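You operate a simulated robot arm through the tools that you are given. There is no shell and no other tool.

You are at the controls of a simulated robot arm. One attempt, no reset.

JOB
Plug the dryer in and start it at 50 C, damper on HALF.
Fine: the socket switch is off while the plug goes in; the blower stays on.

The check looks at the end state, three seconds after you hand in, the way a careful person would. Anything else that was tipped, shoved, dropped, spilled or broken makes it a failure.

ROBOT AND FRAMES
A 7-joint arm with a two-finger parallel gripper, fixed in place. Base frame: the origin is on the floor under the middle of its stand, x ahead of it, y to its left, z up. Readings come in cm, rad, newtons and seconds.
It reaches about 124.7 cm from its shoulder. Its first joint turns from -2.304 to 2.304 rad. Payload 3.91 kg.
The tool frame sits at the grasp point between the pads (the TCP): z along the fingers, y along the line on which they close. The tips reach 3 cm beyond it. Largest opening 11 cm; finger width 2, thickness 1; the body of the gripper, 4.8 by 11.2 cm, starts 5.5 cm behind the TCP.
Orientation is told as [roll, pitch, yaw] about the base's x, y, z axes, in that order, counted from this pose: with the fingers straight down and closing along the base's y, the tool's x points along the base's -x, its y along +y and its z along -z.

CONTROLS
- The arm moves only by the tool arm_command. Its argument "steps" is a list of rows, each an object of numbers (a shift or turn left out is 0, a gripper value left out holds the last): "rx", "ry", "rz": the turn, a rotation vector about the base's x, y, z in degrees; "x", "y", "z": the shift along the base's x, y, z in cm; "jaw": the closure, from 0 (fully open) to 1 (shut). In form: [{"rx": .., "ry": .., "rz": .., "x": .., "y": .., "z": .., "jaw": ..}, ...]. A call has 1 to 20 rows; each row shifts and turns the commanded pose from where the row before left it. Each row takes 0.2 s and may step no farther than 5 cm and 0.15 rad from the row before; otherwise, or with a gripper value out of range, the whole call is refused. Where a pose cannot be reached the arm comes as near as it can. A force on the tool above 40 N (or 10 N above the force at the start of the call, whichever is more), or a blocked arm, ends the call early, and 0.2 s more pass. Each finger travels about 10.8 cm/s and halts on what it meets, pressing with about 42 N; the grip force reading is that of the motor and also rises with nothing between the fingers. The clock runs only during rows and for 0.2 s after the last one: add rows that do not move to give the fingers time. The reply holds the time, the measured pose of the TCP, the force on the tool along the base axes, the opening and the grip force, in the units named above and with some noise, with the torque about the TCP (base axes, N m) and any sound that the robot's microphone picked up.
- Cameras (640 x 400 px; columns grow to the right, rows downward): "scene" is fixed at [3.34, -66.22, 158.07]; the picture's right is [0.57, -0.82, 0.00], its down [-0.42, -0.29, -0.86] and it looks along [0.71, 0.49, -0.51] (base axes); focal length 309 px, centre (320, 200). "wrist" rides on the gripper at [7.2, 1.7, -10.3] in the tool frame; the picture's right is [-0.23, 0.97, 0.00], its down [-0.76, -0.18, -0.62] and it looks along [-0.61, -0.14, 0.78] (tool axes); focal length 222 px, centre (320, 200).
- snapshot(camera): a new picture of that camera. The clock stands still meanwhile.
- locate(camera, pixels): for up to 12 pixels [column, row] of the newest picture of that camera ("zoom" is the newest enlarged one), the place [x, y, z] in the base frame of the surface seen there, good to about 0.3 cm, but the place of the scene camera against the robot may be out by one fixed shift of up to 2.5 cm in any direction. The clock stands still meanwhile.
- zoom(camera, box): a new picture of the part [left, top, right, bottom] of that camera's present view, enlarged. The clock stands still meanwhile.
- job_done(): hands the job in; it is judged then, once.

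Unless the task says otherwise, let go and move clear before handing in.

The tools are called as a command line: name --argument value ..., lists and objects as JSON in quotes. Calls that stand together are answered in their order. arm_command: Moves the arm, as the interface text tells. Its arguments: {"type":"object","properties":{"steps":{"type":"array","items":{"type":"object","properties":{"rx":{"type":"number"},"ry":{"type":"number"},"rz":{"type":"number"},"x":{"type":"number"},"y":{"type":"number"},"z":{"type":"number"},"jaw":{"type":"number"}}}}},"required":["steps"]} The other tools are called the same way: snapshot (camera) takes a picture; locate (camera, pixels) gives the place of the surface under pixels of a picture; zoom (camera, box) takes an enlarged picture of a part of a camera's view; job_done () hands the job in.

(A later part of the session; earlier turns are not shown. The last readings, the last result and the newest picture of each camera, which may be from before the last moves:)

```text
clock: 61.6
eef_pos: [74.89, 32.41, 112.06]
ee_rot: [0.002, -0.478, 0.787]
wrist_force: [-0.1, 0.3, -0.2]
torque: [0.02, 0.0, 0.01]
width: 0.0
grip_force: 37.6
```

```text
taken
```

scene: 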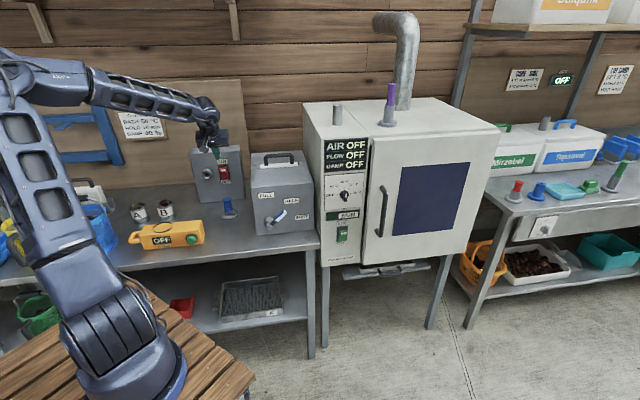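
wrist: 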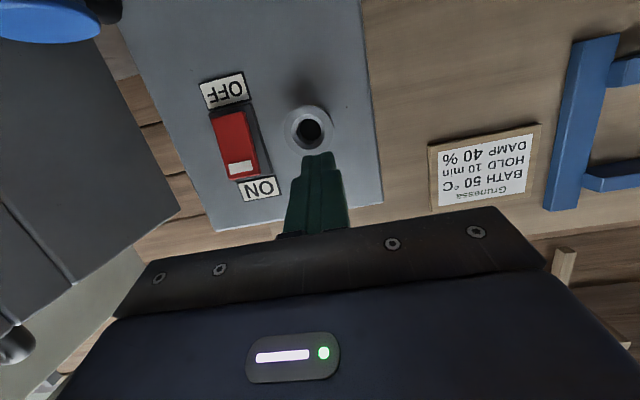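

It's responding smoothly. I'll finish the turn to 20° past vertical and open the jaws.

arm_command --steps '[{"rx": -5.6, "ry": 5.6, "jaw": 0.35}, {"rx": -5.6, "ry": 5.6}, {"rx": -5.6, "ry": 5.6}, {"rx": -5.6, "ry": 5.6}, {"rx": -5.6, "ry": 5.6}, {"rx": -5.5, "ry": 5.5}, {}]'

snapshot --camera "wrist"

snapshot --camera "scene"

```text
clock: 63.2
eef_pos: [74.79, 32.4, 112.03]
ee_rot: [0.002, 0.349, 0.786]
wrist_force: [0.4, 0.4, -0.2]
torque: [0.01, 0.01, 0.01]
width: 7.14
grip_force: 0.1
```

```text
taken
```

wrist: 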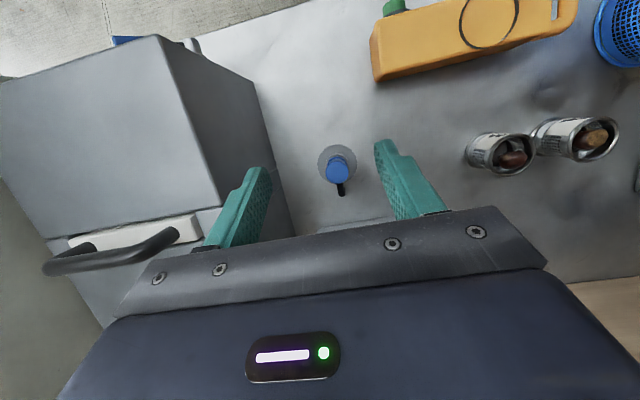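

```text
taken
```

scene: 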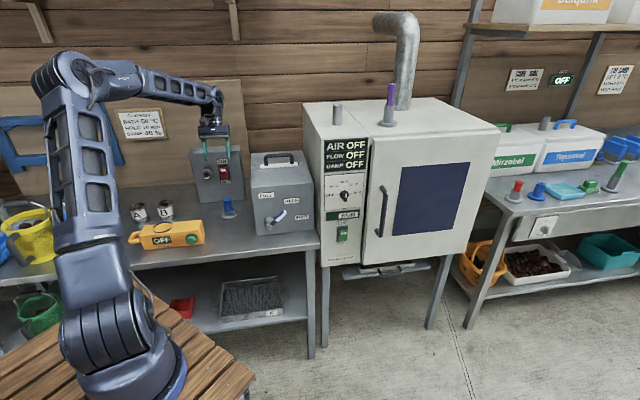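

The arm is back upright and the plug at (338,170) sits between the open fingers. I'll measure its position from this view.

zoom --camera "wrist" --box '[300, 130, 380, 210]'

locate --camera "zoom" --pixels '[[305, 230], [255, 230], [355, 235], [305, 190], [305, 275], [330, 310], [345, 340], [310, 330], [300, 130], [200, 180], [410, 180], [450, 330]]'

```text
5.00 times, centred on (340, 170) of wrist
```

zoom: 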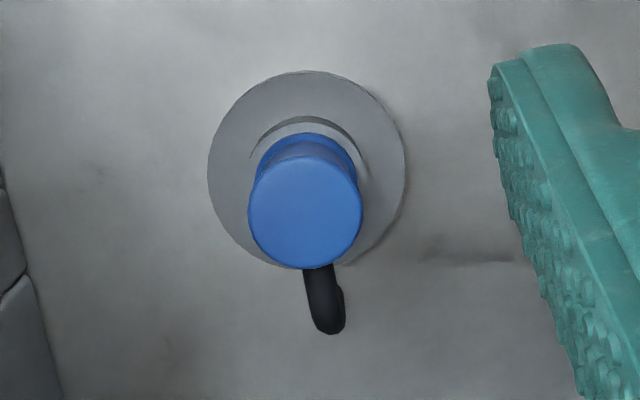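

```text
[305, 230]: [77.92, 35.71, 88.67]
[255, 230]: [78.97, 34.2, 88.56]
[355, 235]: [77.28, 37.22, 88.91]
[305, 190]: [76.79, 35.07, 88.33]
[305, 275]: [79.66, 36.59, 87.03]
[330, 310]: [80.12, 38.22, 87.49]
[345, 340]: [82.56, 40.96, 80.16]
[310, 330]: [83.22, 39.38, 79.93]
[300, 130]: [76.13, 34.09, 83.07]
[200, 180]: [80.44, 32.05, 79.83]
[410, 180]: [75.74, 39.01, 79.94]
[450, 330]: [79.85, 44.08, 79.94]
```

The plug axis is at about c=79.8, a=29.85, with a 3.8 cm top flange. I'll move over it and come down to z≈97 first.

arm_command --steps '[{"x": 0.76, "y": 0.8, "z": -3.75}, {"x": 0.76, "y": 0.8, "z": -3.75}, {"x": 0.76, "y": 0.8, "z": -3.75}, {"x": 0.75, "y": 0.8, "z": -3.75}, {}]'

snapshot --camera "wrist"

```text
clock: 64.4
eef_pos: [78.12, 35.57, 97.12]
ee_rot: [0.002, 0.35, 0.786]
wrist_force: [-0.7, -0.1, 0.0]
torque: [0.02, -0.02, 0.04]
width: 7.16
grip_force: 0.0
```

```text
taken
```

wrist: 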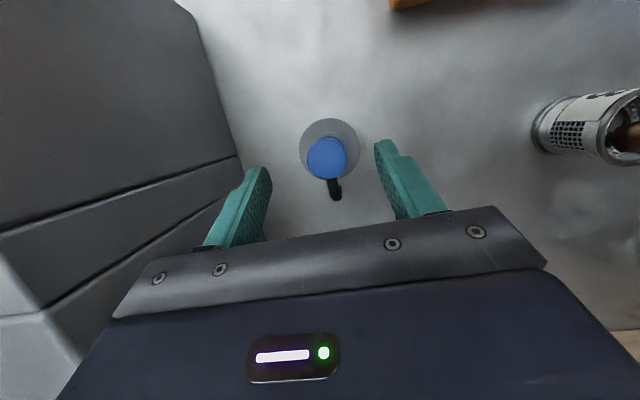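

zoom --camera "wrist" --box '[280, 110, 380, 210]'

locate --camera "zoom" --pixels '[[300, 195], [240, 195], [360, 190], [300, 145], [300, 240], [330, 270], [340, 310]]'

```text
4.00 times, centred on (330, 160) of wrist
```

zoom: 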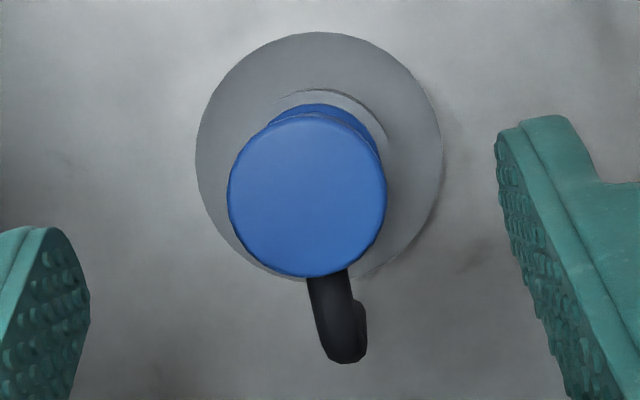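

```text
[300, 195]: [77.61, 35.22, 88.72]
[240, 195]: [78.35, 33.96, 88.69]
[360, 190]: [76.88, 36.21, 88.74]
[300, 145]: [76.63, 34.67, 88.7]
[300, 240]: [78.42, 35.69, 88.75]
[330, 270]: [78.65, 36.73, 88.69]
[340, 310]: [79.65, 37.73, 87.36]
```

The plug axis is confirmed at (77.5,35.35), top z=88.7. I'll descend to the grasp height.

arm_command --steps '[{"x": -0.15, "z": -3.2}, {"x": -0.1, "z": -3.2}, {"z": -2.0}, {"z": -1.3}, {}]'

snapshot --camera "wrist"

zoom --camera "scene" --box '[180, 120, 270, 230]'

```text
clock: 65.6
eef_pos: [77.75, 35.65, 87.5]
ee_rot: [0.001, 0.351, 0.788]
wrist_force: [-0.3, 0.5, -0.1]
torque: [0.01, -0.02, -0.02]
width: 7.14
grip_force: 0.0
```

```text
taken
```

wrist: 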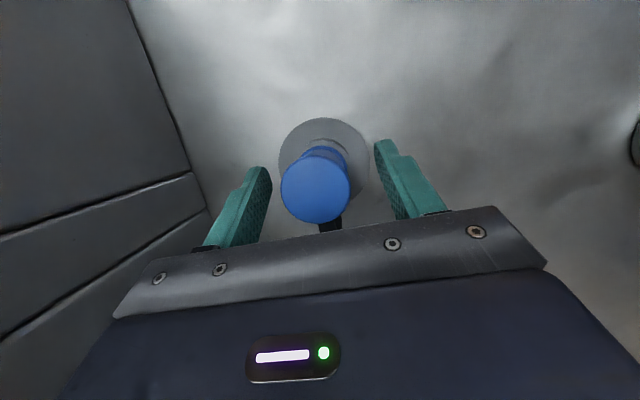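

```text
3.64 times, centred on (225, 175) of scene
```

zoom: 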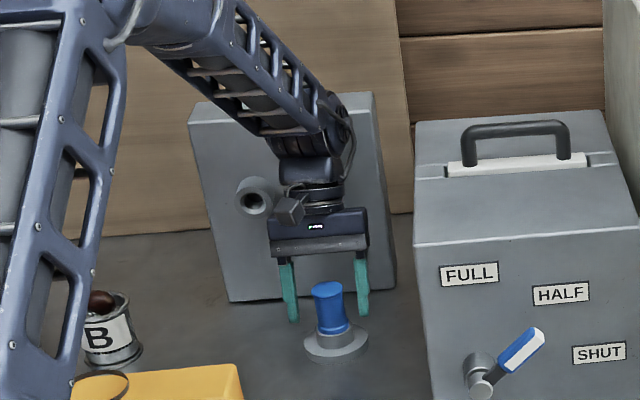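

The fingers straddle the plug with the tail on the plate side. I'll close on it.

arm_command --steps '[{"jaw": 0.5}, {"jaw": 0.6}, {"jaw": 0.7}, {"jaw": 1.0}, {}, {}]'

snapshot --camera "wrist"

```text
clock: 67.0
eef_pos: [77.79, 35.57, 87.39]
ee_rot: [0.001, 0.349, 0.787]
wrist_force: [-0.8, 0.0, 0.4]
torque: [0.0, -0.03, 0.03]
width: 3.7
grip_force: 41.8
```

```text
taken
```

wrist: 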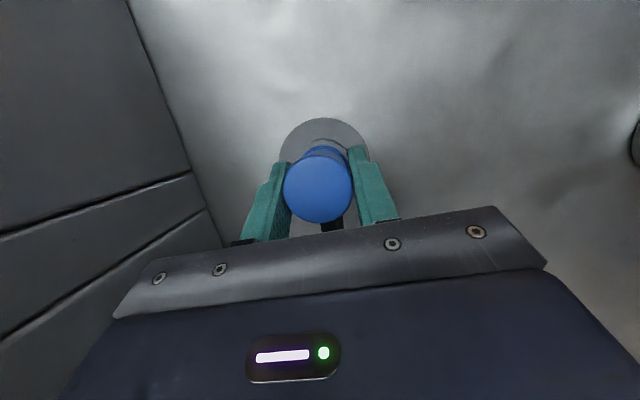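

The plug is gripped at 3.7 cm with almost no side force. I'll lift straight up slowly.

arm_command --steps '[{"z": 0.7}, {"z": 1.0}, {"z": 1.5}, {"z": 2}, {"z": 2}, {}]'

snapshot --camera "wrist"

zoom --camera "scene" --box '[190, 130, 260, 225]'

```text
clock: 68.4
eef_pos: [77.74, 35.56, 94.67]
ee_rot: [0.002, 0.349, 0.787]
wrist_force: [0.1, 0.3, -0.9]
torque: [-0.01, 0.0, -0.02]
width: 3.71
grip_force: 41.9
```

```text
taken
```

wrist: 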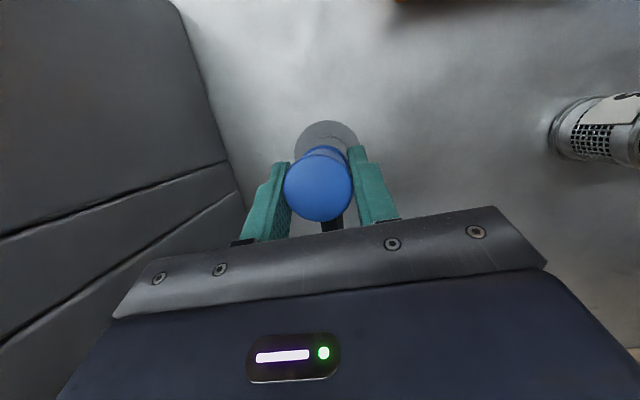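

```text
4.21 times, centred on (225, 178) of scene
```

zoom: 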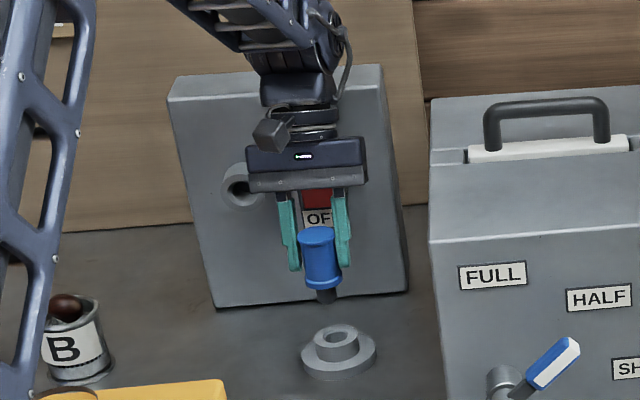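

The plug came out cleanly, leaving the stand in place with its collar empty and a short dark prong under the blue body. I'll measure the stand collar and the plug, then lift further.

locate --camera "zoom" --pixels '[[322, 245], [318, 288], [326, 296], [320, 335], [345, 332], [312, 355], [360, 360], [345, 240], [335, 260]]'

arm_command --steps '[{"x": -1, "y": -1, "z": 3}, {"x": -1, "y": -1, "z": 3}, {"x": -1, "y": -1, "z": 3}, {"x": -1, "y": -1, "z": 3}, {}]'

zoom --camera "scene" --box '[180, 100, 260, 220]'

snapshot --camera "wrist"

```text
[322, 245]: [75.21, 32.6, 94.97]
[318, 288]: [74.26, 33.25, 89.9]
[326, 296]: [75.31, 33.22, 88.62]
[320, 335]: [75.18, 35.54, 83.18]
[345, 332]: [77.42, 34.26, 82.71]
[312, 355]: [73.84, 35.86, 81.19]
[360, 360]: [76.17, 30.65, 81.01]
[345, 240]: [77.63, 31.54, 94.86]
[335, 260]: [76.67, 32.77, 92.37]
```

```text
clock: 69.6
eef_pos: [73.88, 31.56, 106.56]
ee_rot: [0.001, 0.349, 0.788]
wrist_force: [0.3, 0.6, -1.8]
torque: [-0.02, 0.01, 0.0]
width: 3.7
grip_force: 41.8
```

```text
3.33 times, centred on (220, 160) of scene
```

zoom: 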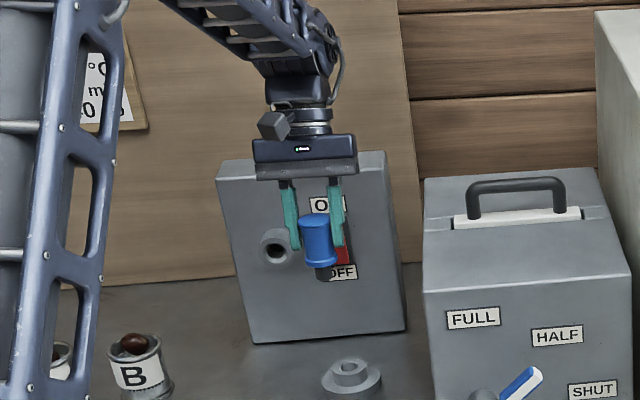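

```text
taken
```

wrist: 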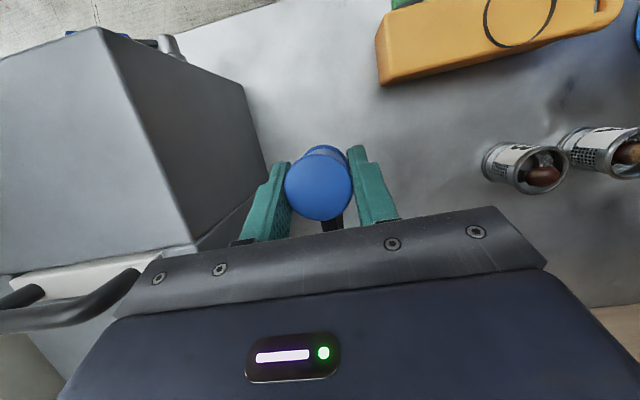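

The blue body ends about 4 cm and the prong about 6 cm beyond the TCP. I'll rotate the hand forward 90° so the plug points at the plate, shifting left toward the socket line at a safe height.

arm_command --steps '[{"x": -0.54, "y": 0.475, "rx": 5.303, "ry": -5.303}, {"x": -0.54, "y": 0.475, "rx": 5.303, "ry": -5.303}, {"x": -0.54, "y": 0.475, "rx": 5.303, "ry": -5.303}, {"x": -0.54, "y": 0.475, "rx": 5.303, "ry": -5.303}, {"x": -0.54, "y": 0.475, "rx": 5.303, "ry": -5.303}, {"x": -0.54, "y": 0.475, "rx": 5.303, "ry": -5.303}, {}]'

arm_command --steps '[{"x": -0.54, "y": 0.475, "rx": 5.303, "ry": -5.303}, {"x": -0.54, "y": 0.475, "rx": 5.303, "ry": -5.303}, {"x": -0.54, "y": 0.475, "rx": 5.303, "ry": -5.303}, {"x": -0.54, "y": 0.475, "rx": 5.303, "ry": -5.303}, {"x": -0.54, "y": 0.475, "rx": 5.303, "ry": -5.303}, {"x": -0.54, "y": 0.475, "rx": 5.303, "ry": -5.303}, {}]'

snapshot --camera "wrist"

snapshot --camera "scene"

```text
clock: 71.2
eef_pos: [70.43, 34.5, 106.52]
ee_rot: [0.001, -0.44, 0.788]
wrist_force: [0.3, -0.2, -2.2]
torque: [0.01, 0.05, 0.0]
width: 3.68
grip_force: 42.5
```

```text
clock: 72.8
eef_pos: [67.18, 37.3, 106.64]
ee_rot: [0.0, -1.222, 0.789]
wrist_force: [0.3, 0.5, -0.6]
torque: [-0.03, 0.06, 0.03]
width: 3.71
grip_force: 42.0
```

```text
taken
```

wrist: 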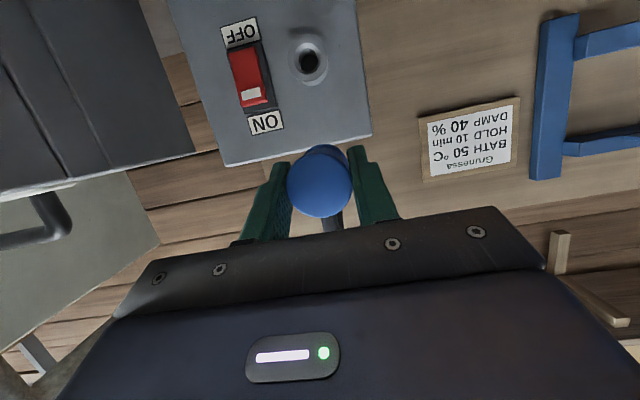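

```text
taken
```

scene: 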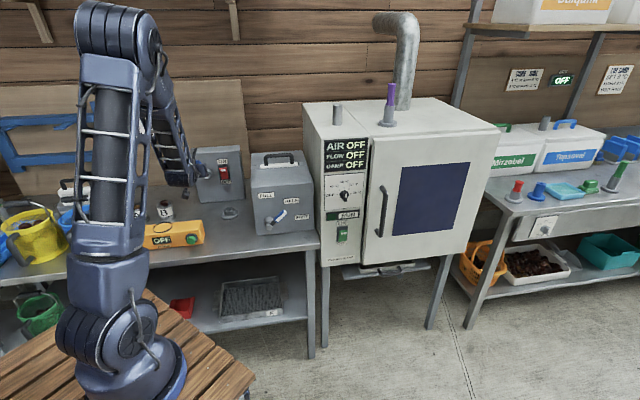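

The plug is now level and facing the plate, the arm is upright, and no limit was flagged. I'll descend to the hole's height with the prong tip about 4 cm short of the socket.

arm_command --steps '[{"x": 0.7, "y": 0.6, "z": -2.6}, {"x": 1.1, "y": 1.0, "z": -2.6}, {"x": 1.1, "y": 1.0, "z": -2.6}, {"x": 1.1, "y": 1.0, "z": -2.55}, {}]'

snapshot --camera "wrist"

snapshot --camera "scene"

```text
clock: 74.0
eef_pos: [71.22, 40.93, 96.07]
ee_rot: [0.0, -1.222, 0.786]
wrist_force: [1.0, -0.2, -1.1]
torque: [-0.05, 0.05, -0.02]
width: 3.69
grip_force: 42.0
```

```text
taken
```

wrist: 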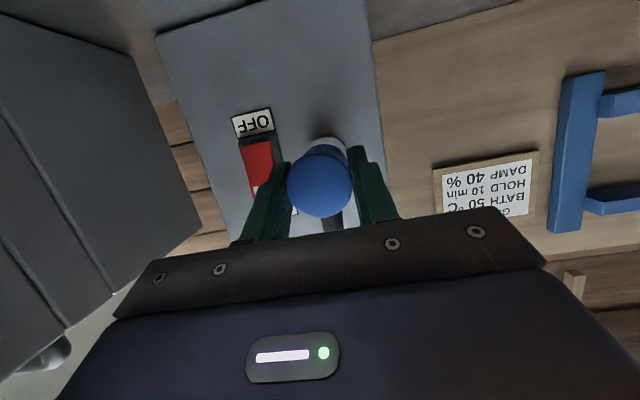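

```text
taken
```

scene: 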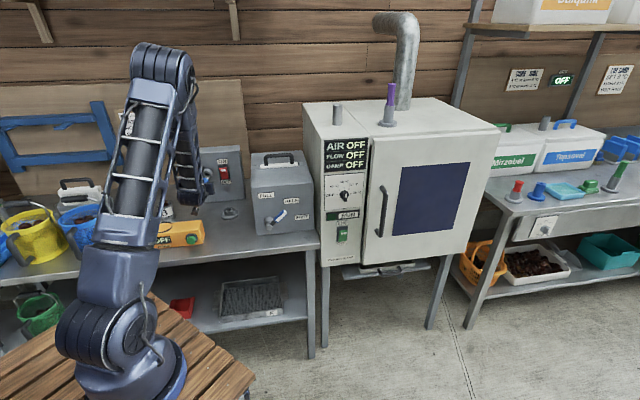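

zoom --camera "scene" --box '[185, 140, 245, 210]'

zoom --camera "wrist" --box '[270, 110, 370, 220]'

locate --camera "zoom" --pixels '[[310, 260], [230, 260], [395, 255], [310, 180], [310, 330], [350, 120], [270, 150], [300, 130], [375, 385], [365, 130]]'

```text
5.71 times, centred on (215, 175) of scene
```

zoom: 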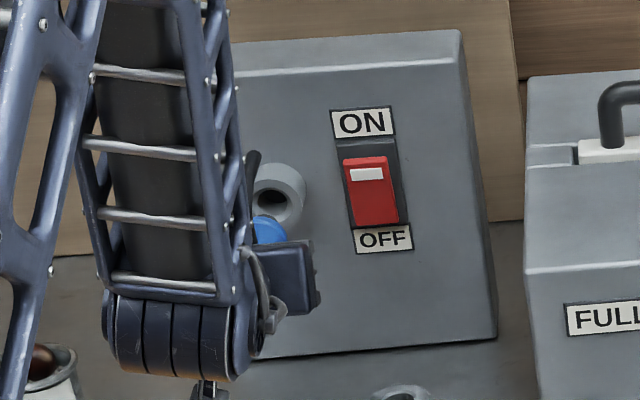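

```text
3.64 times, centred on (320, 165) of wrist
```

zoom: 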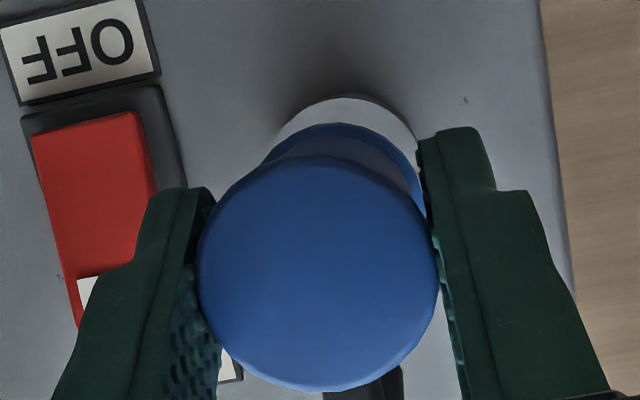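

```text
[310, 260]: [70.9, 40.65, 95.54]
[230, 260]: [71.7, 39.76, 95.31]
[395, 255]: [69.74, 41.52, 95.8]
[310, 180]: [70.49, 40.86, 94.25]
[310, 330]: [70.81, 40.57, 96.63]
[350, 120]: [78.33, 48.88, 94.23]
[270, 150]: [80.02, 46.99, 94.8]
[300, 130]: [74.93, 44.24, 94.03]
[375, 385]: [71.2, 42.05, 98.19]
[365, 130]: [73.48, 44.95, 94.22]
```

The plug's end centre is at a≈21.26, z≈95.75, against the hole at a≈21.3, z≈95.93, and it is nearly level. I'll raise 0.2 cm and advance slowly.

arm_command --steps '[{"z": 0.2}, {"x": 0.7, "y": 0.7}, {"x": 0.7, "y": 0.7}, {"x": 0.5, "y": 0.5}, {"x": 0.4, "y": 0.4}, {}]'

zoom --camera "wrist" --box '[270, 110, 370, 220]'

zoom --camera "scene" --box '[185, 140, 245, 210]'

```text
clock: 75.4
eef_pos: [73.46, 43.25, 96.44]
ee_rot: [0.0, -1.222, 0.789]
wrist_force: [0.6, 0.4, -1.4]
torque: [-0.05, 0.02, 0.0]
width: 3.68
grip_force: 41.7
```

```text
3.64 times, centred on (320, 165) of wrist
```

zoom: 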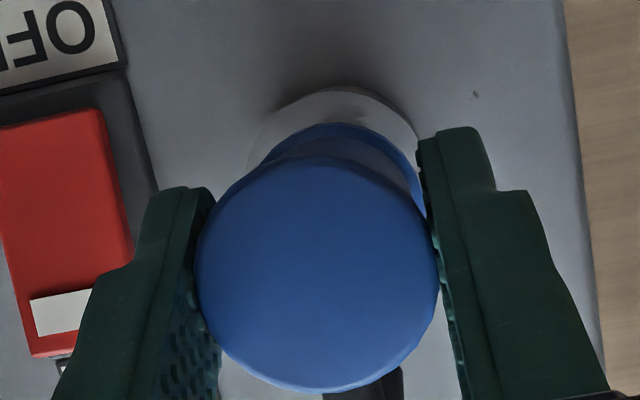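

```text
5.71 times, centred on (215, 175) of scene
```

zoom: 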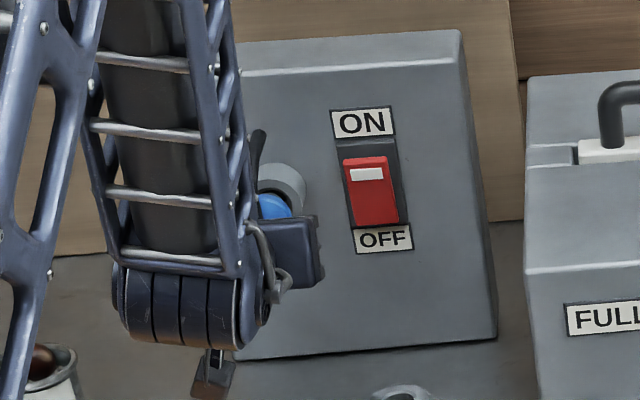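

The prong tip should be about 1 cm from the socket. I'll check the lateral alignment of the ring behind the plug more closely.

zoom --camera "wrist" --box '[290, 115, 360, 175]'

locate --camera "zoom" --pixels '[[200, 160], [215, 120], [260, 90], [310, 75], [360, 78], [420, 100], [460, 130], [330, 130], [260, 160], [430, 160], [350, 200], [400, 260]]'

```text
6.67 times, centred on (325, 145) of wrist
```

zoom: 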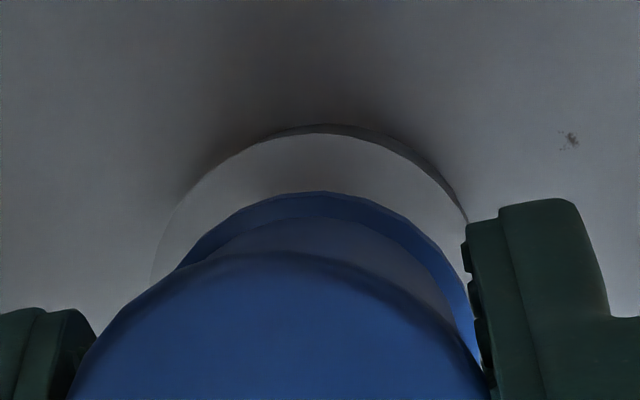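

```text
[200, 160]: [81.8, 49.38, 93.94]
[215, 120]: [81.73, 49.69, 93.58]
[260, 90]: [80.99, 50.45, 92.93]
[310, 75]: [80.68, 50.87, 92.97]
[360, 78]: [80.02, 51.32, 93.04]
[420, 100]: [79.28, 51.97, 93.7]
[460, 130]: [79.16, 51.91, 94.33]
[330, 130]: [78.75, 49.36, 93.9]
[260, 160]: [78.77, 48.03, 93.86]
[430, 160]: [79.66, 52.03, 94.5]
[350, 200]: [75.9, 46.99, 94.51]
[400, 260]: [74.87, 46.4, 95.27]
```

My best estimates put the plug axis within about 0.2–0.3 cm of the hole centre, inside the chamfer. I'll lower 0.1 cm and feel my way in with small steps.

arm_command --steps '[{"z": -0.1}, {"x": 0.25, "y": 0.25}, {"x": 0.25, "y": 0.25}, {"x": 0.2, "y": 0.2}, {"x": 0.2, "y": 0.2}, {}]'

```text
clock: 76.8
eef_pos: [74.49, 43.99, 96.3]
ee_rot: [0.0, -1.222, 0.787]
wrist_force: [-0.3, 0.1, -1.2]
torque: [-0.06, 0.03, 0.01]
width: 3.67
grip_force: 41.7
```

There's no contact yet at c≈83.8. I'll nudge left 0.1 cm and continue in small steps.

arm_command --steps '[{"x": -0.08, "y": 0.08}, {"x": 0.2, "y": 0.2}, {"x": 0.2, "y": 0.2}, {"x": 0.2, "y": 0.2}, {}]'

zoom --camera "wrist" --box '[270, 100, 370, 210]'

```text
clock: 78.0
eef_pos: [74.95, 44.84, 96.36]
ee_rot: [0.001, -1.22, 0.788]
wrist_force: [2.8, -3.5, -4.3]
torque: [-0.24, 0.14, -0.28]
width: 3.7
grip_force: 42.5
```

```text
3.64 times, centred on (320, 155) of wrist
```

zoom: 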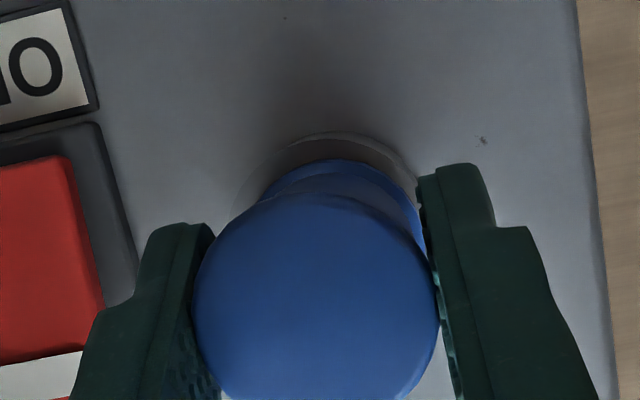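

First contact: the side forces push the plug right (+a about 4.5 N) and down (about 3 N), so the hole lies that way. I'll shift right 0.2 and down 0.15, then continue.

arm_command --steps '[{"x": 0.15, "y": -0.15, "z": -0.15}, {"x": 0.15, "y": 0.15}, {"x": 0.15, "y": 0.15}, {}]'

```text
clock: 79.0
eef_pos: [75.43, 44.93, 96.28]
ee_rot: [0.0, -1.222, 0.786]
wrist_force: [0.5, -0.5, -1.4]
torque: [-0.01, 0.01, -0.05]
width: 3.67
grip_force: 42.7
```

The side forces vanished, so it's aligned. I'll keep inserting.

arm_command --steps '[{"x": 0.2, "y": 0.2}, {"x": 0.2, "y": 0.2}, {"x": 0.2, "y": 0.2}, {}]'

```text
clock: 80.0
eef_pos: [75.97, 45.38, 96.19]
ee_rot: [-0.001, -1.223, 0.788]
wrist_force: [-12.5, -17.1, -7.3]
torque: [-0.31, 0.37, -0.51]
width: 3.67
grip_force: 42.1
```

There is about 21 N of axial resistance at c≈85.8. I'll look to see whether the plug is seated.

zoom --camera "wrist" --box '[270, 100, 370, 210]'

zoom --camera "scene" --box '[190, 140, 245, 200]'

```text
3.64 times, centred on (320, 155) of wrist
```

zoom: 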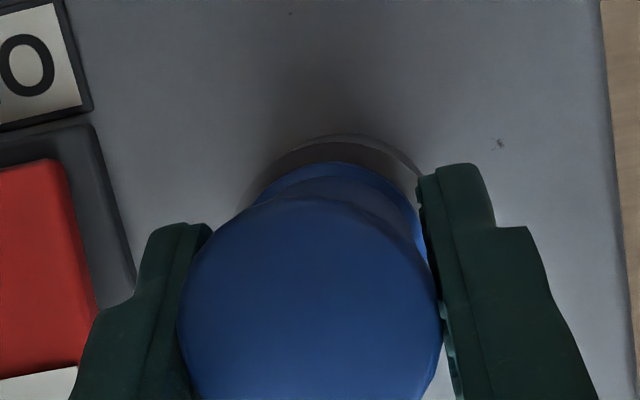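

```text
6.67 times, centred on (218, 170) of scene
```

zoom: 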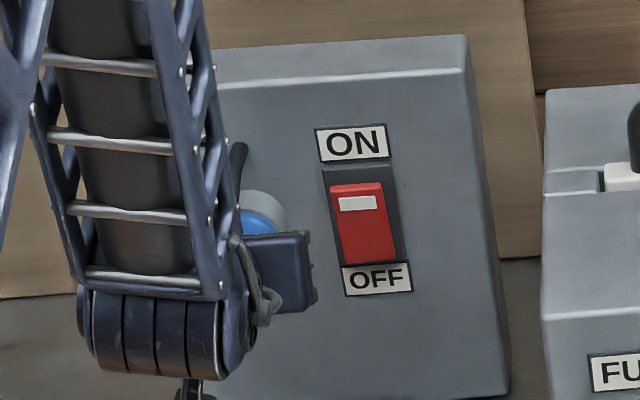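

zoom --camera "wrist" --box '[290, 120, 350, 170]'

locate --camera "zoom" --pixels '[[330, 215], [300, 225], [380, 225], [330, 190], [300, 180], [380, 185], [330, 250], [420, 260], [330, 350], [240, 200]]'

locate --camera "wrist" --pixels '[[318, 195], [300, 190], [340, 190], [285, 190], [318, 165], [318, 215], [350, 190], [280, 195]]'

```text
8.00 times, centred on (320, 145) of wrist
```

zoom: 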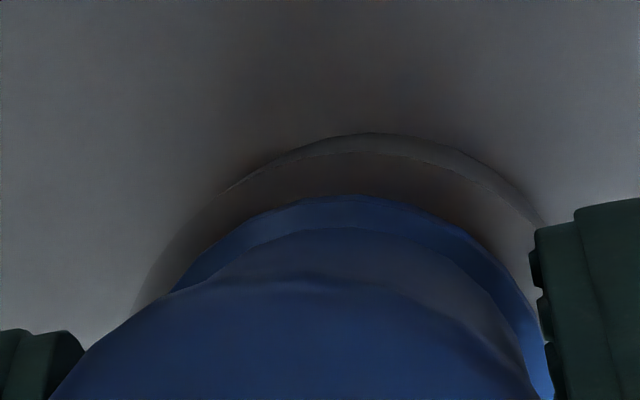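

```text
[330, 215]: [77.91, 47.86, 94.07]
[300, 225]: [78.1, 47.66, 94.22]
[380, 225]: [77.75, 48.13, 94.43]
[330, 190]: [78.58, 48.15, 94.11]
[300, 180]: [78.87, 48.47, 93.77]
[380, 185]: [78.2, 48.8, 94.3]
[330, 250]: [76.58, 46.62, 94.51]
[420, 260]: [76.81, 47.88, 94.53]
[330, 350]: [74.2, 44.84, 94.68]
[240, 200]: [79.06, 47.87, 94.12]
```

```text
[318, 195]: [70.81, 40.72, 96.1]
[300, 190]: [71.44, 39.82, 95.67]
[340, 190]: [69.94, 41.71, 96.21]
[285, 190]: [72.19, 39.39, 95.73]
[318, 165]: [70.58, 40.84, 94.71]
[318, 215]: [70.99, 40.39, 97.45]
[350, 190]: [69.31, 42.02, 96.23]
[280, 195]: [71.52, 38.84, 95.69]
```

snapshot --camera "wrist"

locate --camera "wrist" --pixels '[[318, 195], [300, 190], [340, 190], [285, 190], [318, 165], [318, 215], [350, 190], [325, 148], [335, 225]]'

```text
taken
```

wrist: 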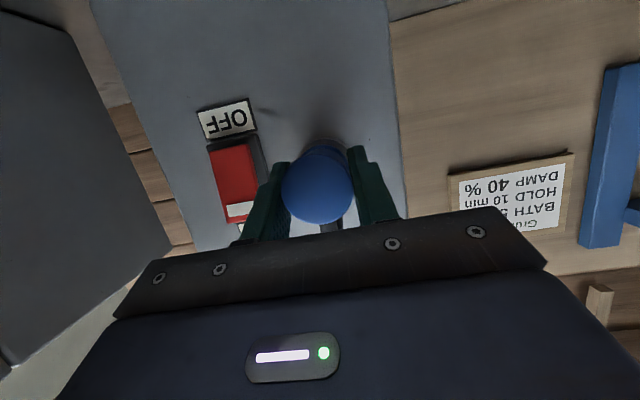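

```text
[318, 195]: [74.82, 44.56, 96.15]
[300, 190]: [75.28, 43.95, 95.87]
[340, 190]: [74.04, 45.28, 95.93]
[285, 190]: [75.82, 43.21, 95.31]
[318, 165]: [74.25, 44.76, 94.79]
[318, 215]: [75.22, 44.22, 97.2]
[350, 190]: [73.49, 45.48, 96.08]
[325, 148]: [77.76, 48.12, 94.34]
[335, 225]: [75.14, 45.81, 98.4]
```

The blue flange is at c≈89.0 and the ring face at 89.6, so it's about 0.5 cm short of seated. I'll trim slightly (down and right, following the side force) and push a little more.

arm_command --steps '[{"x": 0.07, "y": -0.07, "z": -0.1}, {"x": 0.2, "y": 0.2}, {"x": 0.2, "y": 0.2}, {}]'

zoom --camera "wrist" --box '[290, 120, 350, 170]'

locate --camera "zoom" --pixels '[[330, 205], [300, 215], [380, 215], [330, 185], [300, 180], [380, 185], [330, 225], [400, 225], [360, 170]]'

```text
clock: 81.0
eef_pos: [76.52, 45.85, 96.26]
ee_rot: [-0.001, -1.224, 0.788]
wrist_force: [-9.1, -5.3, 1.8]
torque: [-0.03, 0.01, -0.02]
width: 3.7
grip_force: 42.1
```

```text
8.00 times, centred on (320, 145) of wrist
```

zoom: 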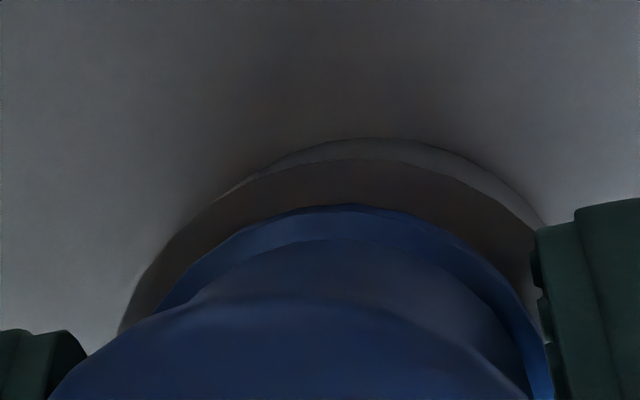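

```text
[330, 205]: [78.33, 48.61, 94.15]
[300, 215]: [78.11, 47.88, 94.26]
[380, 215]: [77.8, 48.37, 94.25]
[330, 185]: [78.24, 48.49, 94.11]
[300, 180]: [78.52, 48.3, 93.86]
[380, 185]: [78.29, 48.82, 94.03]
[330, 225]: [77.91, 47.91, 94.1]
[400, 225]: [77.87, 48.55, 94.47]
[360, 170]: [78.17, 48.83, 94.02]
```

The flange has crept to about c=89.2, with the ring face at 89.6. I'll push a bit further and watch the force for a hard stop.

arm_command --steps '[{"x": 0.2, "y": 0.2}, {"x": 0.2, "y": 0.2}, {}]'

zoom --camera "wrist" --box '[270, 110, 370, 230]'

locate --camera "zoom" --pixels '[[318, 300], [318, 220], [250, 280], [390, 280], [340, 165], [340, 155], [340, 145], [320, 340]]'

```text
clock: 81.5
eef_pos: [76.51, 45.94, 96.13]
ee_rot: [0.001, -1.221, 0.788]
wrist_force: [-14.5, -13.3, 5.8]
torque: [0.14, -0.17, -0.21]
width: 3.69
grip_force: 42.0
stopped in row 2: the force on the tool passed its limit at 46 N (the readings are from after the stop); the commanded pose is now the measured one
```

```text
3.33 times, centred on (320, 170) of wrist
```

zoom: 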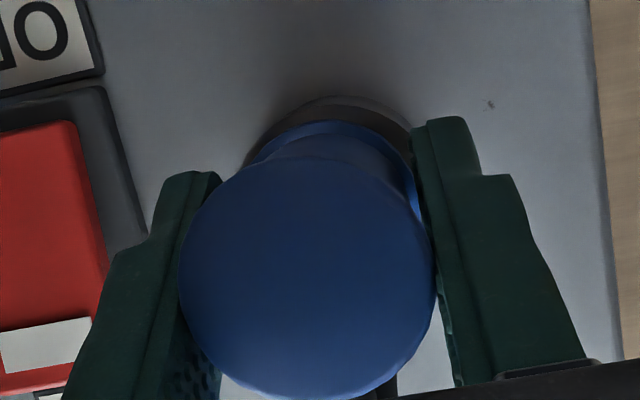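

```text
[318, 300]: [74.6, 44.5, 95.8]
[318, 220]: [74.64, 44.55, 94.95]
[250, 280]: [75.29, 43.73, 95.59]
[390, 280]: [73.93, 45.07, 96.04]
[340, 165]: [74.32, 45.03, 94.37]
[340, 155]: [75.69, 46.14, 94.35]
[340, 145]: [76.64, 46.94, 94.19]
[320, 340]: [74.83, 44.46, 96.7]
```

There's a hard stop at 46 N with the plug end at c≈84.25. With a blue body about 5.15 cm long, the flange is against the ring, so it looks seated. I'll release gently and back away along the plug axis.

arm_command --steps '[{"jaw": 0.6}, {"jaw": 0.5}, {"jaw": 0.42}, {}, {}]'

arm_command --steps '[{"x": -1, "y": -1}, {"x": -1.5, "y": -1.5}, {"x": -2, "y": -2}, {"x": -2, "y": -2, "z": 1}, {"x": -1.5, "y": -1.5, "z": 2}, {}]'

snapshot --camera "wrist"

zoom --camera "scene" --box '[185, 130, 255, 210]'

```text
clock: 82.7
eef_pos: [76.54, 46.07, 95.97]
ee_rot: [0.0, -1.221, 0.789]
wrist_force: [-0.2, 0.3, 0.2]
torque: [-0.02, -0.03, 0.02]
width: 6.38
grip_force: 0.0
```

```text
clock: 84.1
eef_pos: [68.52, 37.98, 99.13]
ee_rot: [0.002, -1.22, 0.789]
wrist_force: [0.8, 0.9, 0.2]
torque: [-0.01, 0.01, 0.02]
width: 6.35
grip_force: 0.2
```

```text
taken
```

wrist: 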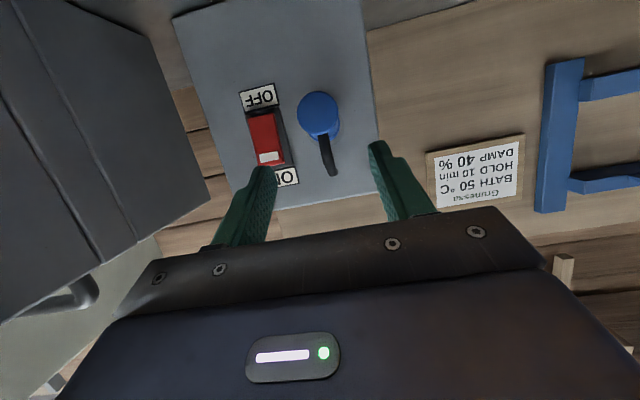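

```text
5.00 times, centred on (220, 170) of scene
```

zoom: 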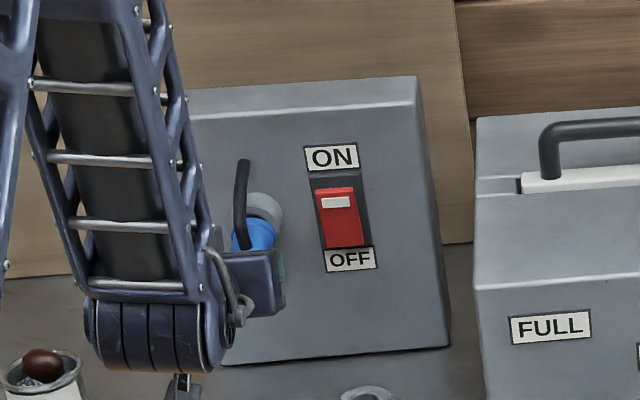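

The plug stays in the socket with its tail pointing up. I'll check its seating from this view.

zoom --camera "wrist" --box '[285, 75, 355, 185]'

locate --camera "zoom" --pixels '[[305, 140], [305, 100], [305, 180], [260, 140], [360, 140], [320, 215], [340, 225], [310, 225], [350, 260], [350, 330], [300, 205], [385, 190]]'

```text
3.64 times, centred on (320, 130) of wrist
```

zoom: 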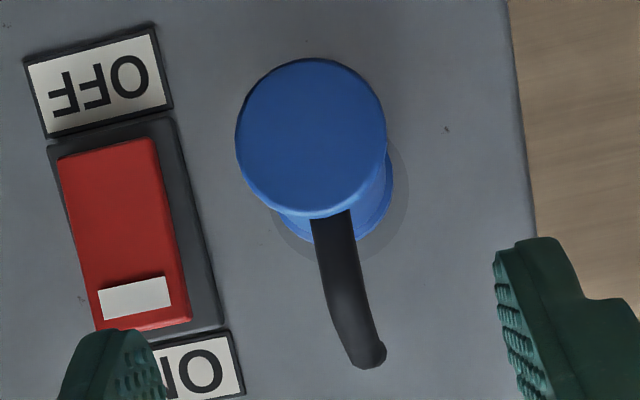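

```text
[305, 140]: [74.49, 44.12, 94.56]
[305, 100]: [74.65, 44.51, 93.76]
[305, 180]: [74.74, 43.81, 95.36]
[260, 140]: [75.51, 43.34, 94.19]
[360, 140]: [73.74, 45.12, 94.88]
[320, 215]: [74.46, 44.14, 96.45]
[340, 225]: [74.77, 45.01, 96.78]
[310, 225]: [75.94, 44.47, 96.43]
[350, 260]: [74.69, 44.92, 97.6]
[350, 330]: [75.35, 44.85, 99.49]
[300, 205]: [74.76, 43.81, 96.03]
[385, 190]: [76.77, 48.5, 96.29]
```

The plug's end face is at z≈94.55 with a 15° droop, so it isn't properly seated. I'll move sideways for an oblique view of the gap.

arm_command --steps '[{"x": 2.4, "y": -2.4, "jaw": 0.6}, {"x": 2.4, "y": -2.4}, {"x": 2.2, "y": -2.2}, {}]'

snapshot --camera "wrist"

zoom --camera "scene" --box '[190, 140, 250, 210]'

```text
clock: 85.1
eef_pos: [75.53, 31.02, 99.16]
ee_rot: [0.0, -1.22, 0.787]
wrist_force: [0.4, -0.2, -0.6]
torque: [0.0, 0.0, -0.03]
width: 4.39
grip_force: 0.1
```

```text
taken
```

wrist: 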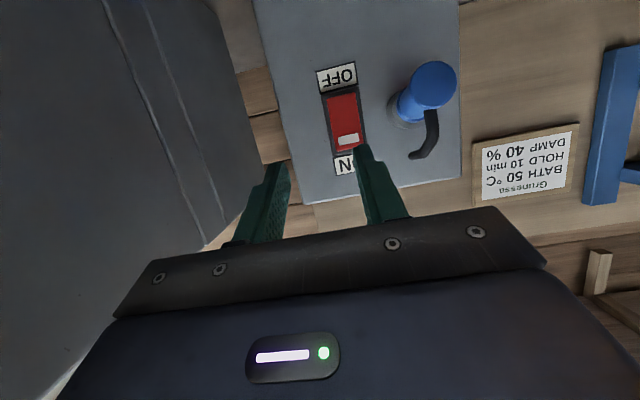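

```text
5.71 times, centred on (220, 175) of scene
```

zoom: 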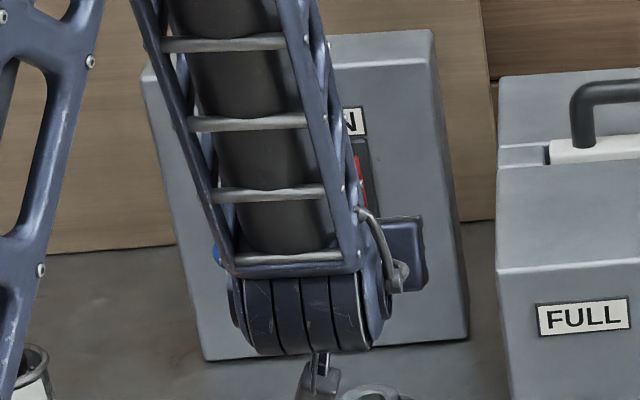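

zoom --camera "wrist" --box '[370, 40, 480, 180]'

locate --camera "zoom" --pixels '[[245, 190], [230, 200], [262, 175], [265, 215], [350, 130], [300, 140], [335, 220], [355, 290], [330, 335], [220, 240], [390, 60], [390, 190]]'

```text
2.86 times, centred on (425, 110) of wrist
```

zoom: 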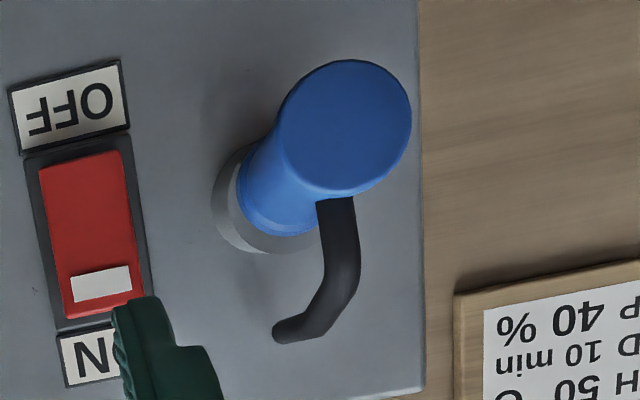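

```text
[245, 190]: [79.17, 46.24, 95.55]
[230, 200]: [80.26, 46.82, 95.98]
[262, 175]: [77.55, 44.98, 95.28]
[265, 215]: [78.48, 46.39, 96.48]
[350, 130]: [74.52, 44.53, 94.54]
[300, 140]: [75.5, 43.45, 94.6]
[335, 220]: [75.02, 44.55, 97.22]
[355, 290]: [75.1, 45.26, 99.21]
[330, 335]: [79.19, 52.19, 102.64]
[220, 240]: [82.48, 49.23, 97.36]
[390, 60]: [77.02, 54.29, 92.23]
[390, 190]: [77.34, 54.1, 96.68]
```

The tail is L-shaped: it goes up, then bends toward the plate. I'll move closer for a more side-on view of the flange gap and the tail end.

arm_command --steps '[{"x": 2, "y": 2}, {"x": 2, "y": 2}, {"x": 1, "y": 1}, {}]'

snapshot --camera "wrist"

zoom --camera "wrist" --box '[390, 20, 550, 190]'

```text
clock: 86.1
eef_pos: [80.57, 36.0, 99.15]
ee_rot: [0.0, -1.219, 0.788]
wrist_force: [0.4, 0.6, 0.2]
torque: [0.01, -0.01, 0.01]
width: 4.38
grip_force: 0.0
```

```text
taken
```

wrist: 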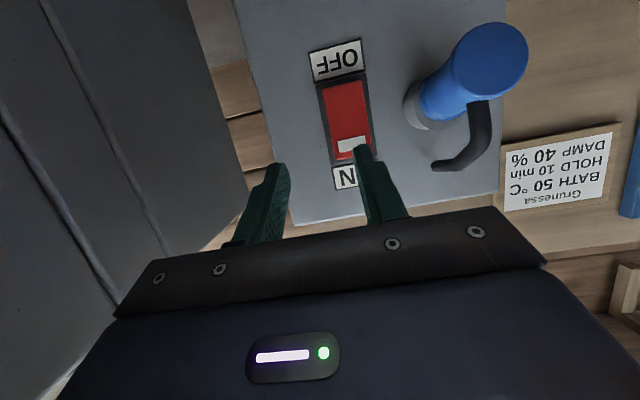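

```text
2.35 times, centred on (470, 105) of wrist
```

zoom: 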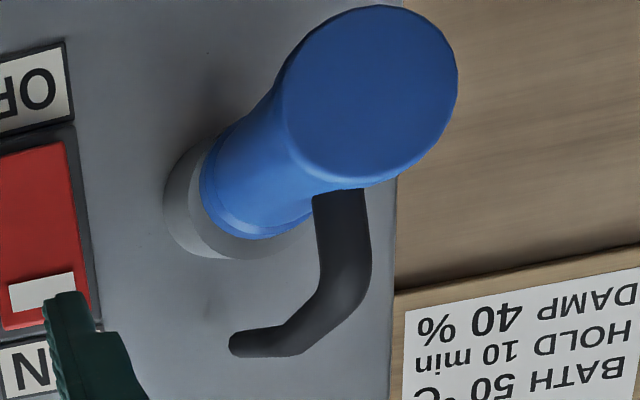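

locate --camera "zoom" --pixels '[[242, 345], [260, 343], [290, 335], [340, 290], [340, 220], [205, 200], [195, 215], [175, 200], [230, 225], [240, 245], [215, 160], [370, 95]]'

zoom --camera "wrist" --box '[400, 70, 470, 135]'

```text
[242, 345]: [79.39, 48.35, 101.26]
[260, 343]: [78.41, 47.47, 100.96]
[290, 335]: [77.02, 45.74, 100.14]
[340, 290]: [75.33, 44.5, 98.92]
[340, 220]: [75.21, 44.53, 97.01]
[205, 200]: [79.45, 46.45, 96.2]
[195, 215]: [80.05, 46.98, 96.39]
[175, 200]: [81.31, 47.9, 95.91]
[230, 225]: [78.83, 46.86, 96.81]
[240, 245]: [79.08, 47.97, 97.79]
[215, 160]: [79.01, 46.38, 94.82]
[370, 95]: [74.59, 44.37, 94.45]
```

```text
6.15 times, centred on (435, 102) of wrist
```

zoom: 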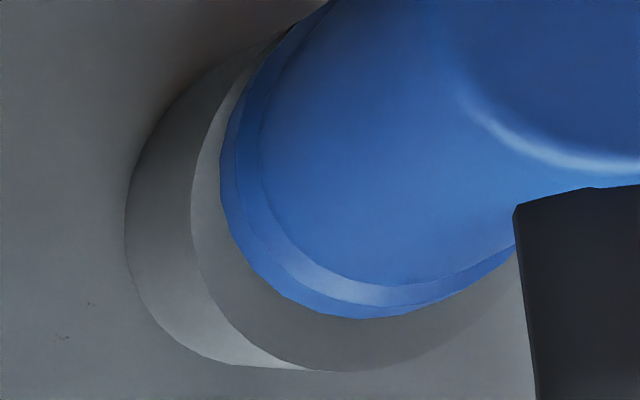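

The tail end is at c≈90.3, so it doesn't touch the plate, and the flange's lower edge looks close to the ring. I need a better estimate of the droop, so I'll sample the end face and the flange.

zoom --camera "wrist" --box '[400, 15, 540, 135]'

locate --camera "zoom" --pixels '[[410, 60], [410, 100], [410, 140], [410, 180], [410, 210], [360, 130], [470, 120], [330, 110], [300, 160], [260, 200], [220, 240], [180, 260]]'

```text
3.33 times, centred on (470, 75) of wrist
```

zoom: 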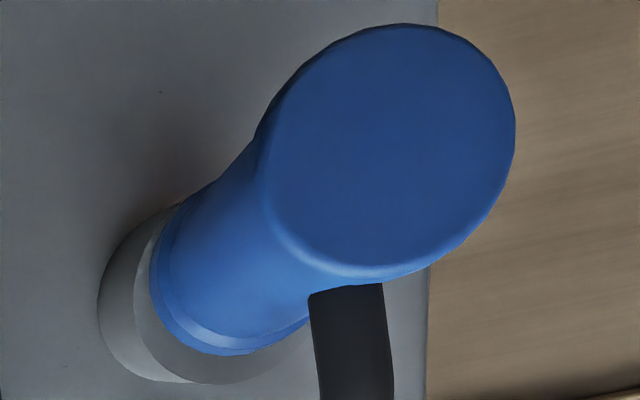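

```text
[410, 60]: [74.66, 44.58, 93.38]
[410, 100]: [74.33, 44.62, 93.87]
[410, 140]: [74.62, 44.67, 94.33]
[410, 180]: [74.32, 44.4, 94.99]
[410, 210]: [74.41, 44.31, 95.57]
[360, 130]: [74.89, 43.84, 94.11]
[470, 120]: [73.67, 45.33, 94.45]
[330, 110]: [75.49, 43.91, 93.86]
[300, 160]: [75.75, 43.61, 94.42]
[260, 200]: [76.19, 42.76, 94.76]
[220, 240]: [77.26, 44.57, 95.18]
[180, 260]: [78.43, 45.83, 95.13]
```

The plug droops about 9–10°, with the flange's lower edge at the ring and roughly 0.5 cm still open at the centre. I'll go back, close the fingers, and push squarely on the upper part of the plug's end face to seat it flush.

arm_command --steps '[{"x": -2.6, "y": -2.6, "jaw": 1}, {"x": -2.6, "y": -2.6}, {"x": -2.37, "y": 2.37, "z": -1.1}, {"x": -2.37, "y": 2.37, "z": -1.2}, {"x": -2.36, "y": 2.36, "z": -1.15}, {}]'

snapshot --camera "wrist"

```text
clock: 87.5
eef_pos: [68.22, 37.69, 95.68]
ee_rot: [0.0, -1.221, 0.788]
wrist_force: [0.0, 0.1, 0.5]
torque: [0.0, 0.03, 0.0]
width: 0.0
grip_force: 37.3
```

```text
taken
```

wrist: 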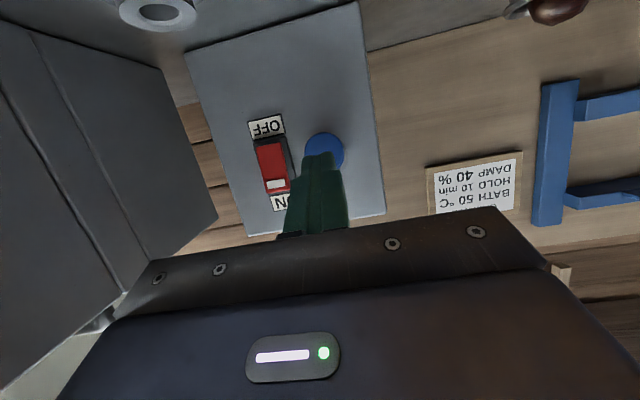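

The closed tips line up with the plug face at (322,150). I'll advance to just short of contact, then press in small steps.

arm_command --steps '[{"x": 1.7, "y": 1.85}, {"x": 1.7, "y": 1.7}, {"x": 0.4, "y": 0.4}, {"x": 0.25, "y": 0.25}, {"x": 0.2, "y": 0.2}, {}]'

```text
clock: 88.7
eef_pos: [72.49, 42.09, 95.54]
ee_rot: [0.001, -1.217, 0.785]
wrist_force: [-11.3, -10.7, 1.5]
torque: [0.07, -0.02, 0.0]
width: 0.0
grip_force: 37.7
stopped in row 6: the force on the tool passed its limit at 44 N (the readings are from after the stop); the commanded pose is now the measured one
```

A firm stop at c≈81.0 (44 N). I'll check how the plug sits now.

zoom --camera "wrist" --box '[270, 90, 370, 190]'

arm_command --steps '[{"x": 0.15, "y": 0.15, "z": 0.2}, {"x": 0.15, "y": 0.15, "z": 0.2}, {}]'

zoom --camera "wrist" --box '[270, 90, 370, 190]'

```text
4.00 times, centred on (320, 140) of wrist
```

zoom: 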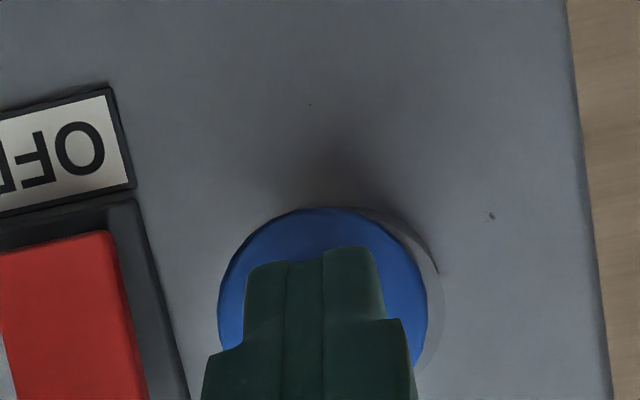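

```text
clock: 89.1
eef_pos: [72.4, 42.11, 95.58]
ee_rot: [0.001, -1.214, 0.786]
wrist_force: [-14.9, -13.4, 3.6]
torque: [0.07, -0.09, 0.02]
width: 0.03
grip_force: 37.9
stopped in row 2: the force on the tool passed its limit at 46 N (the readings are from after the stop); the commanded pose is now the measured one
```

```text
4.00 times, centred on (320, 140) of wrist
```

zoom: 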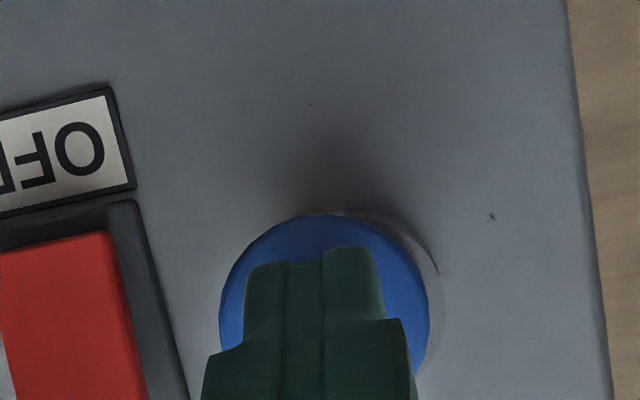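

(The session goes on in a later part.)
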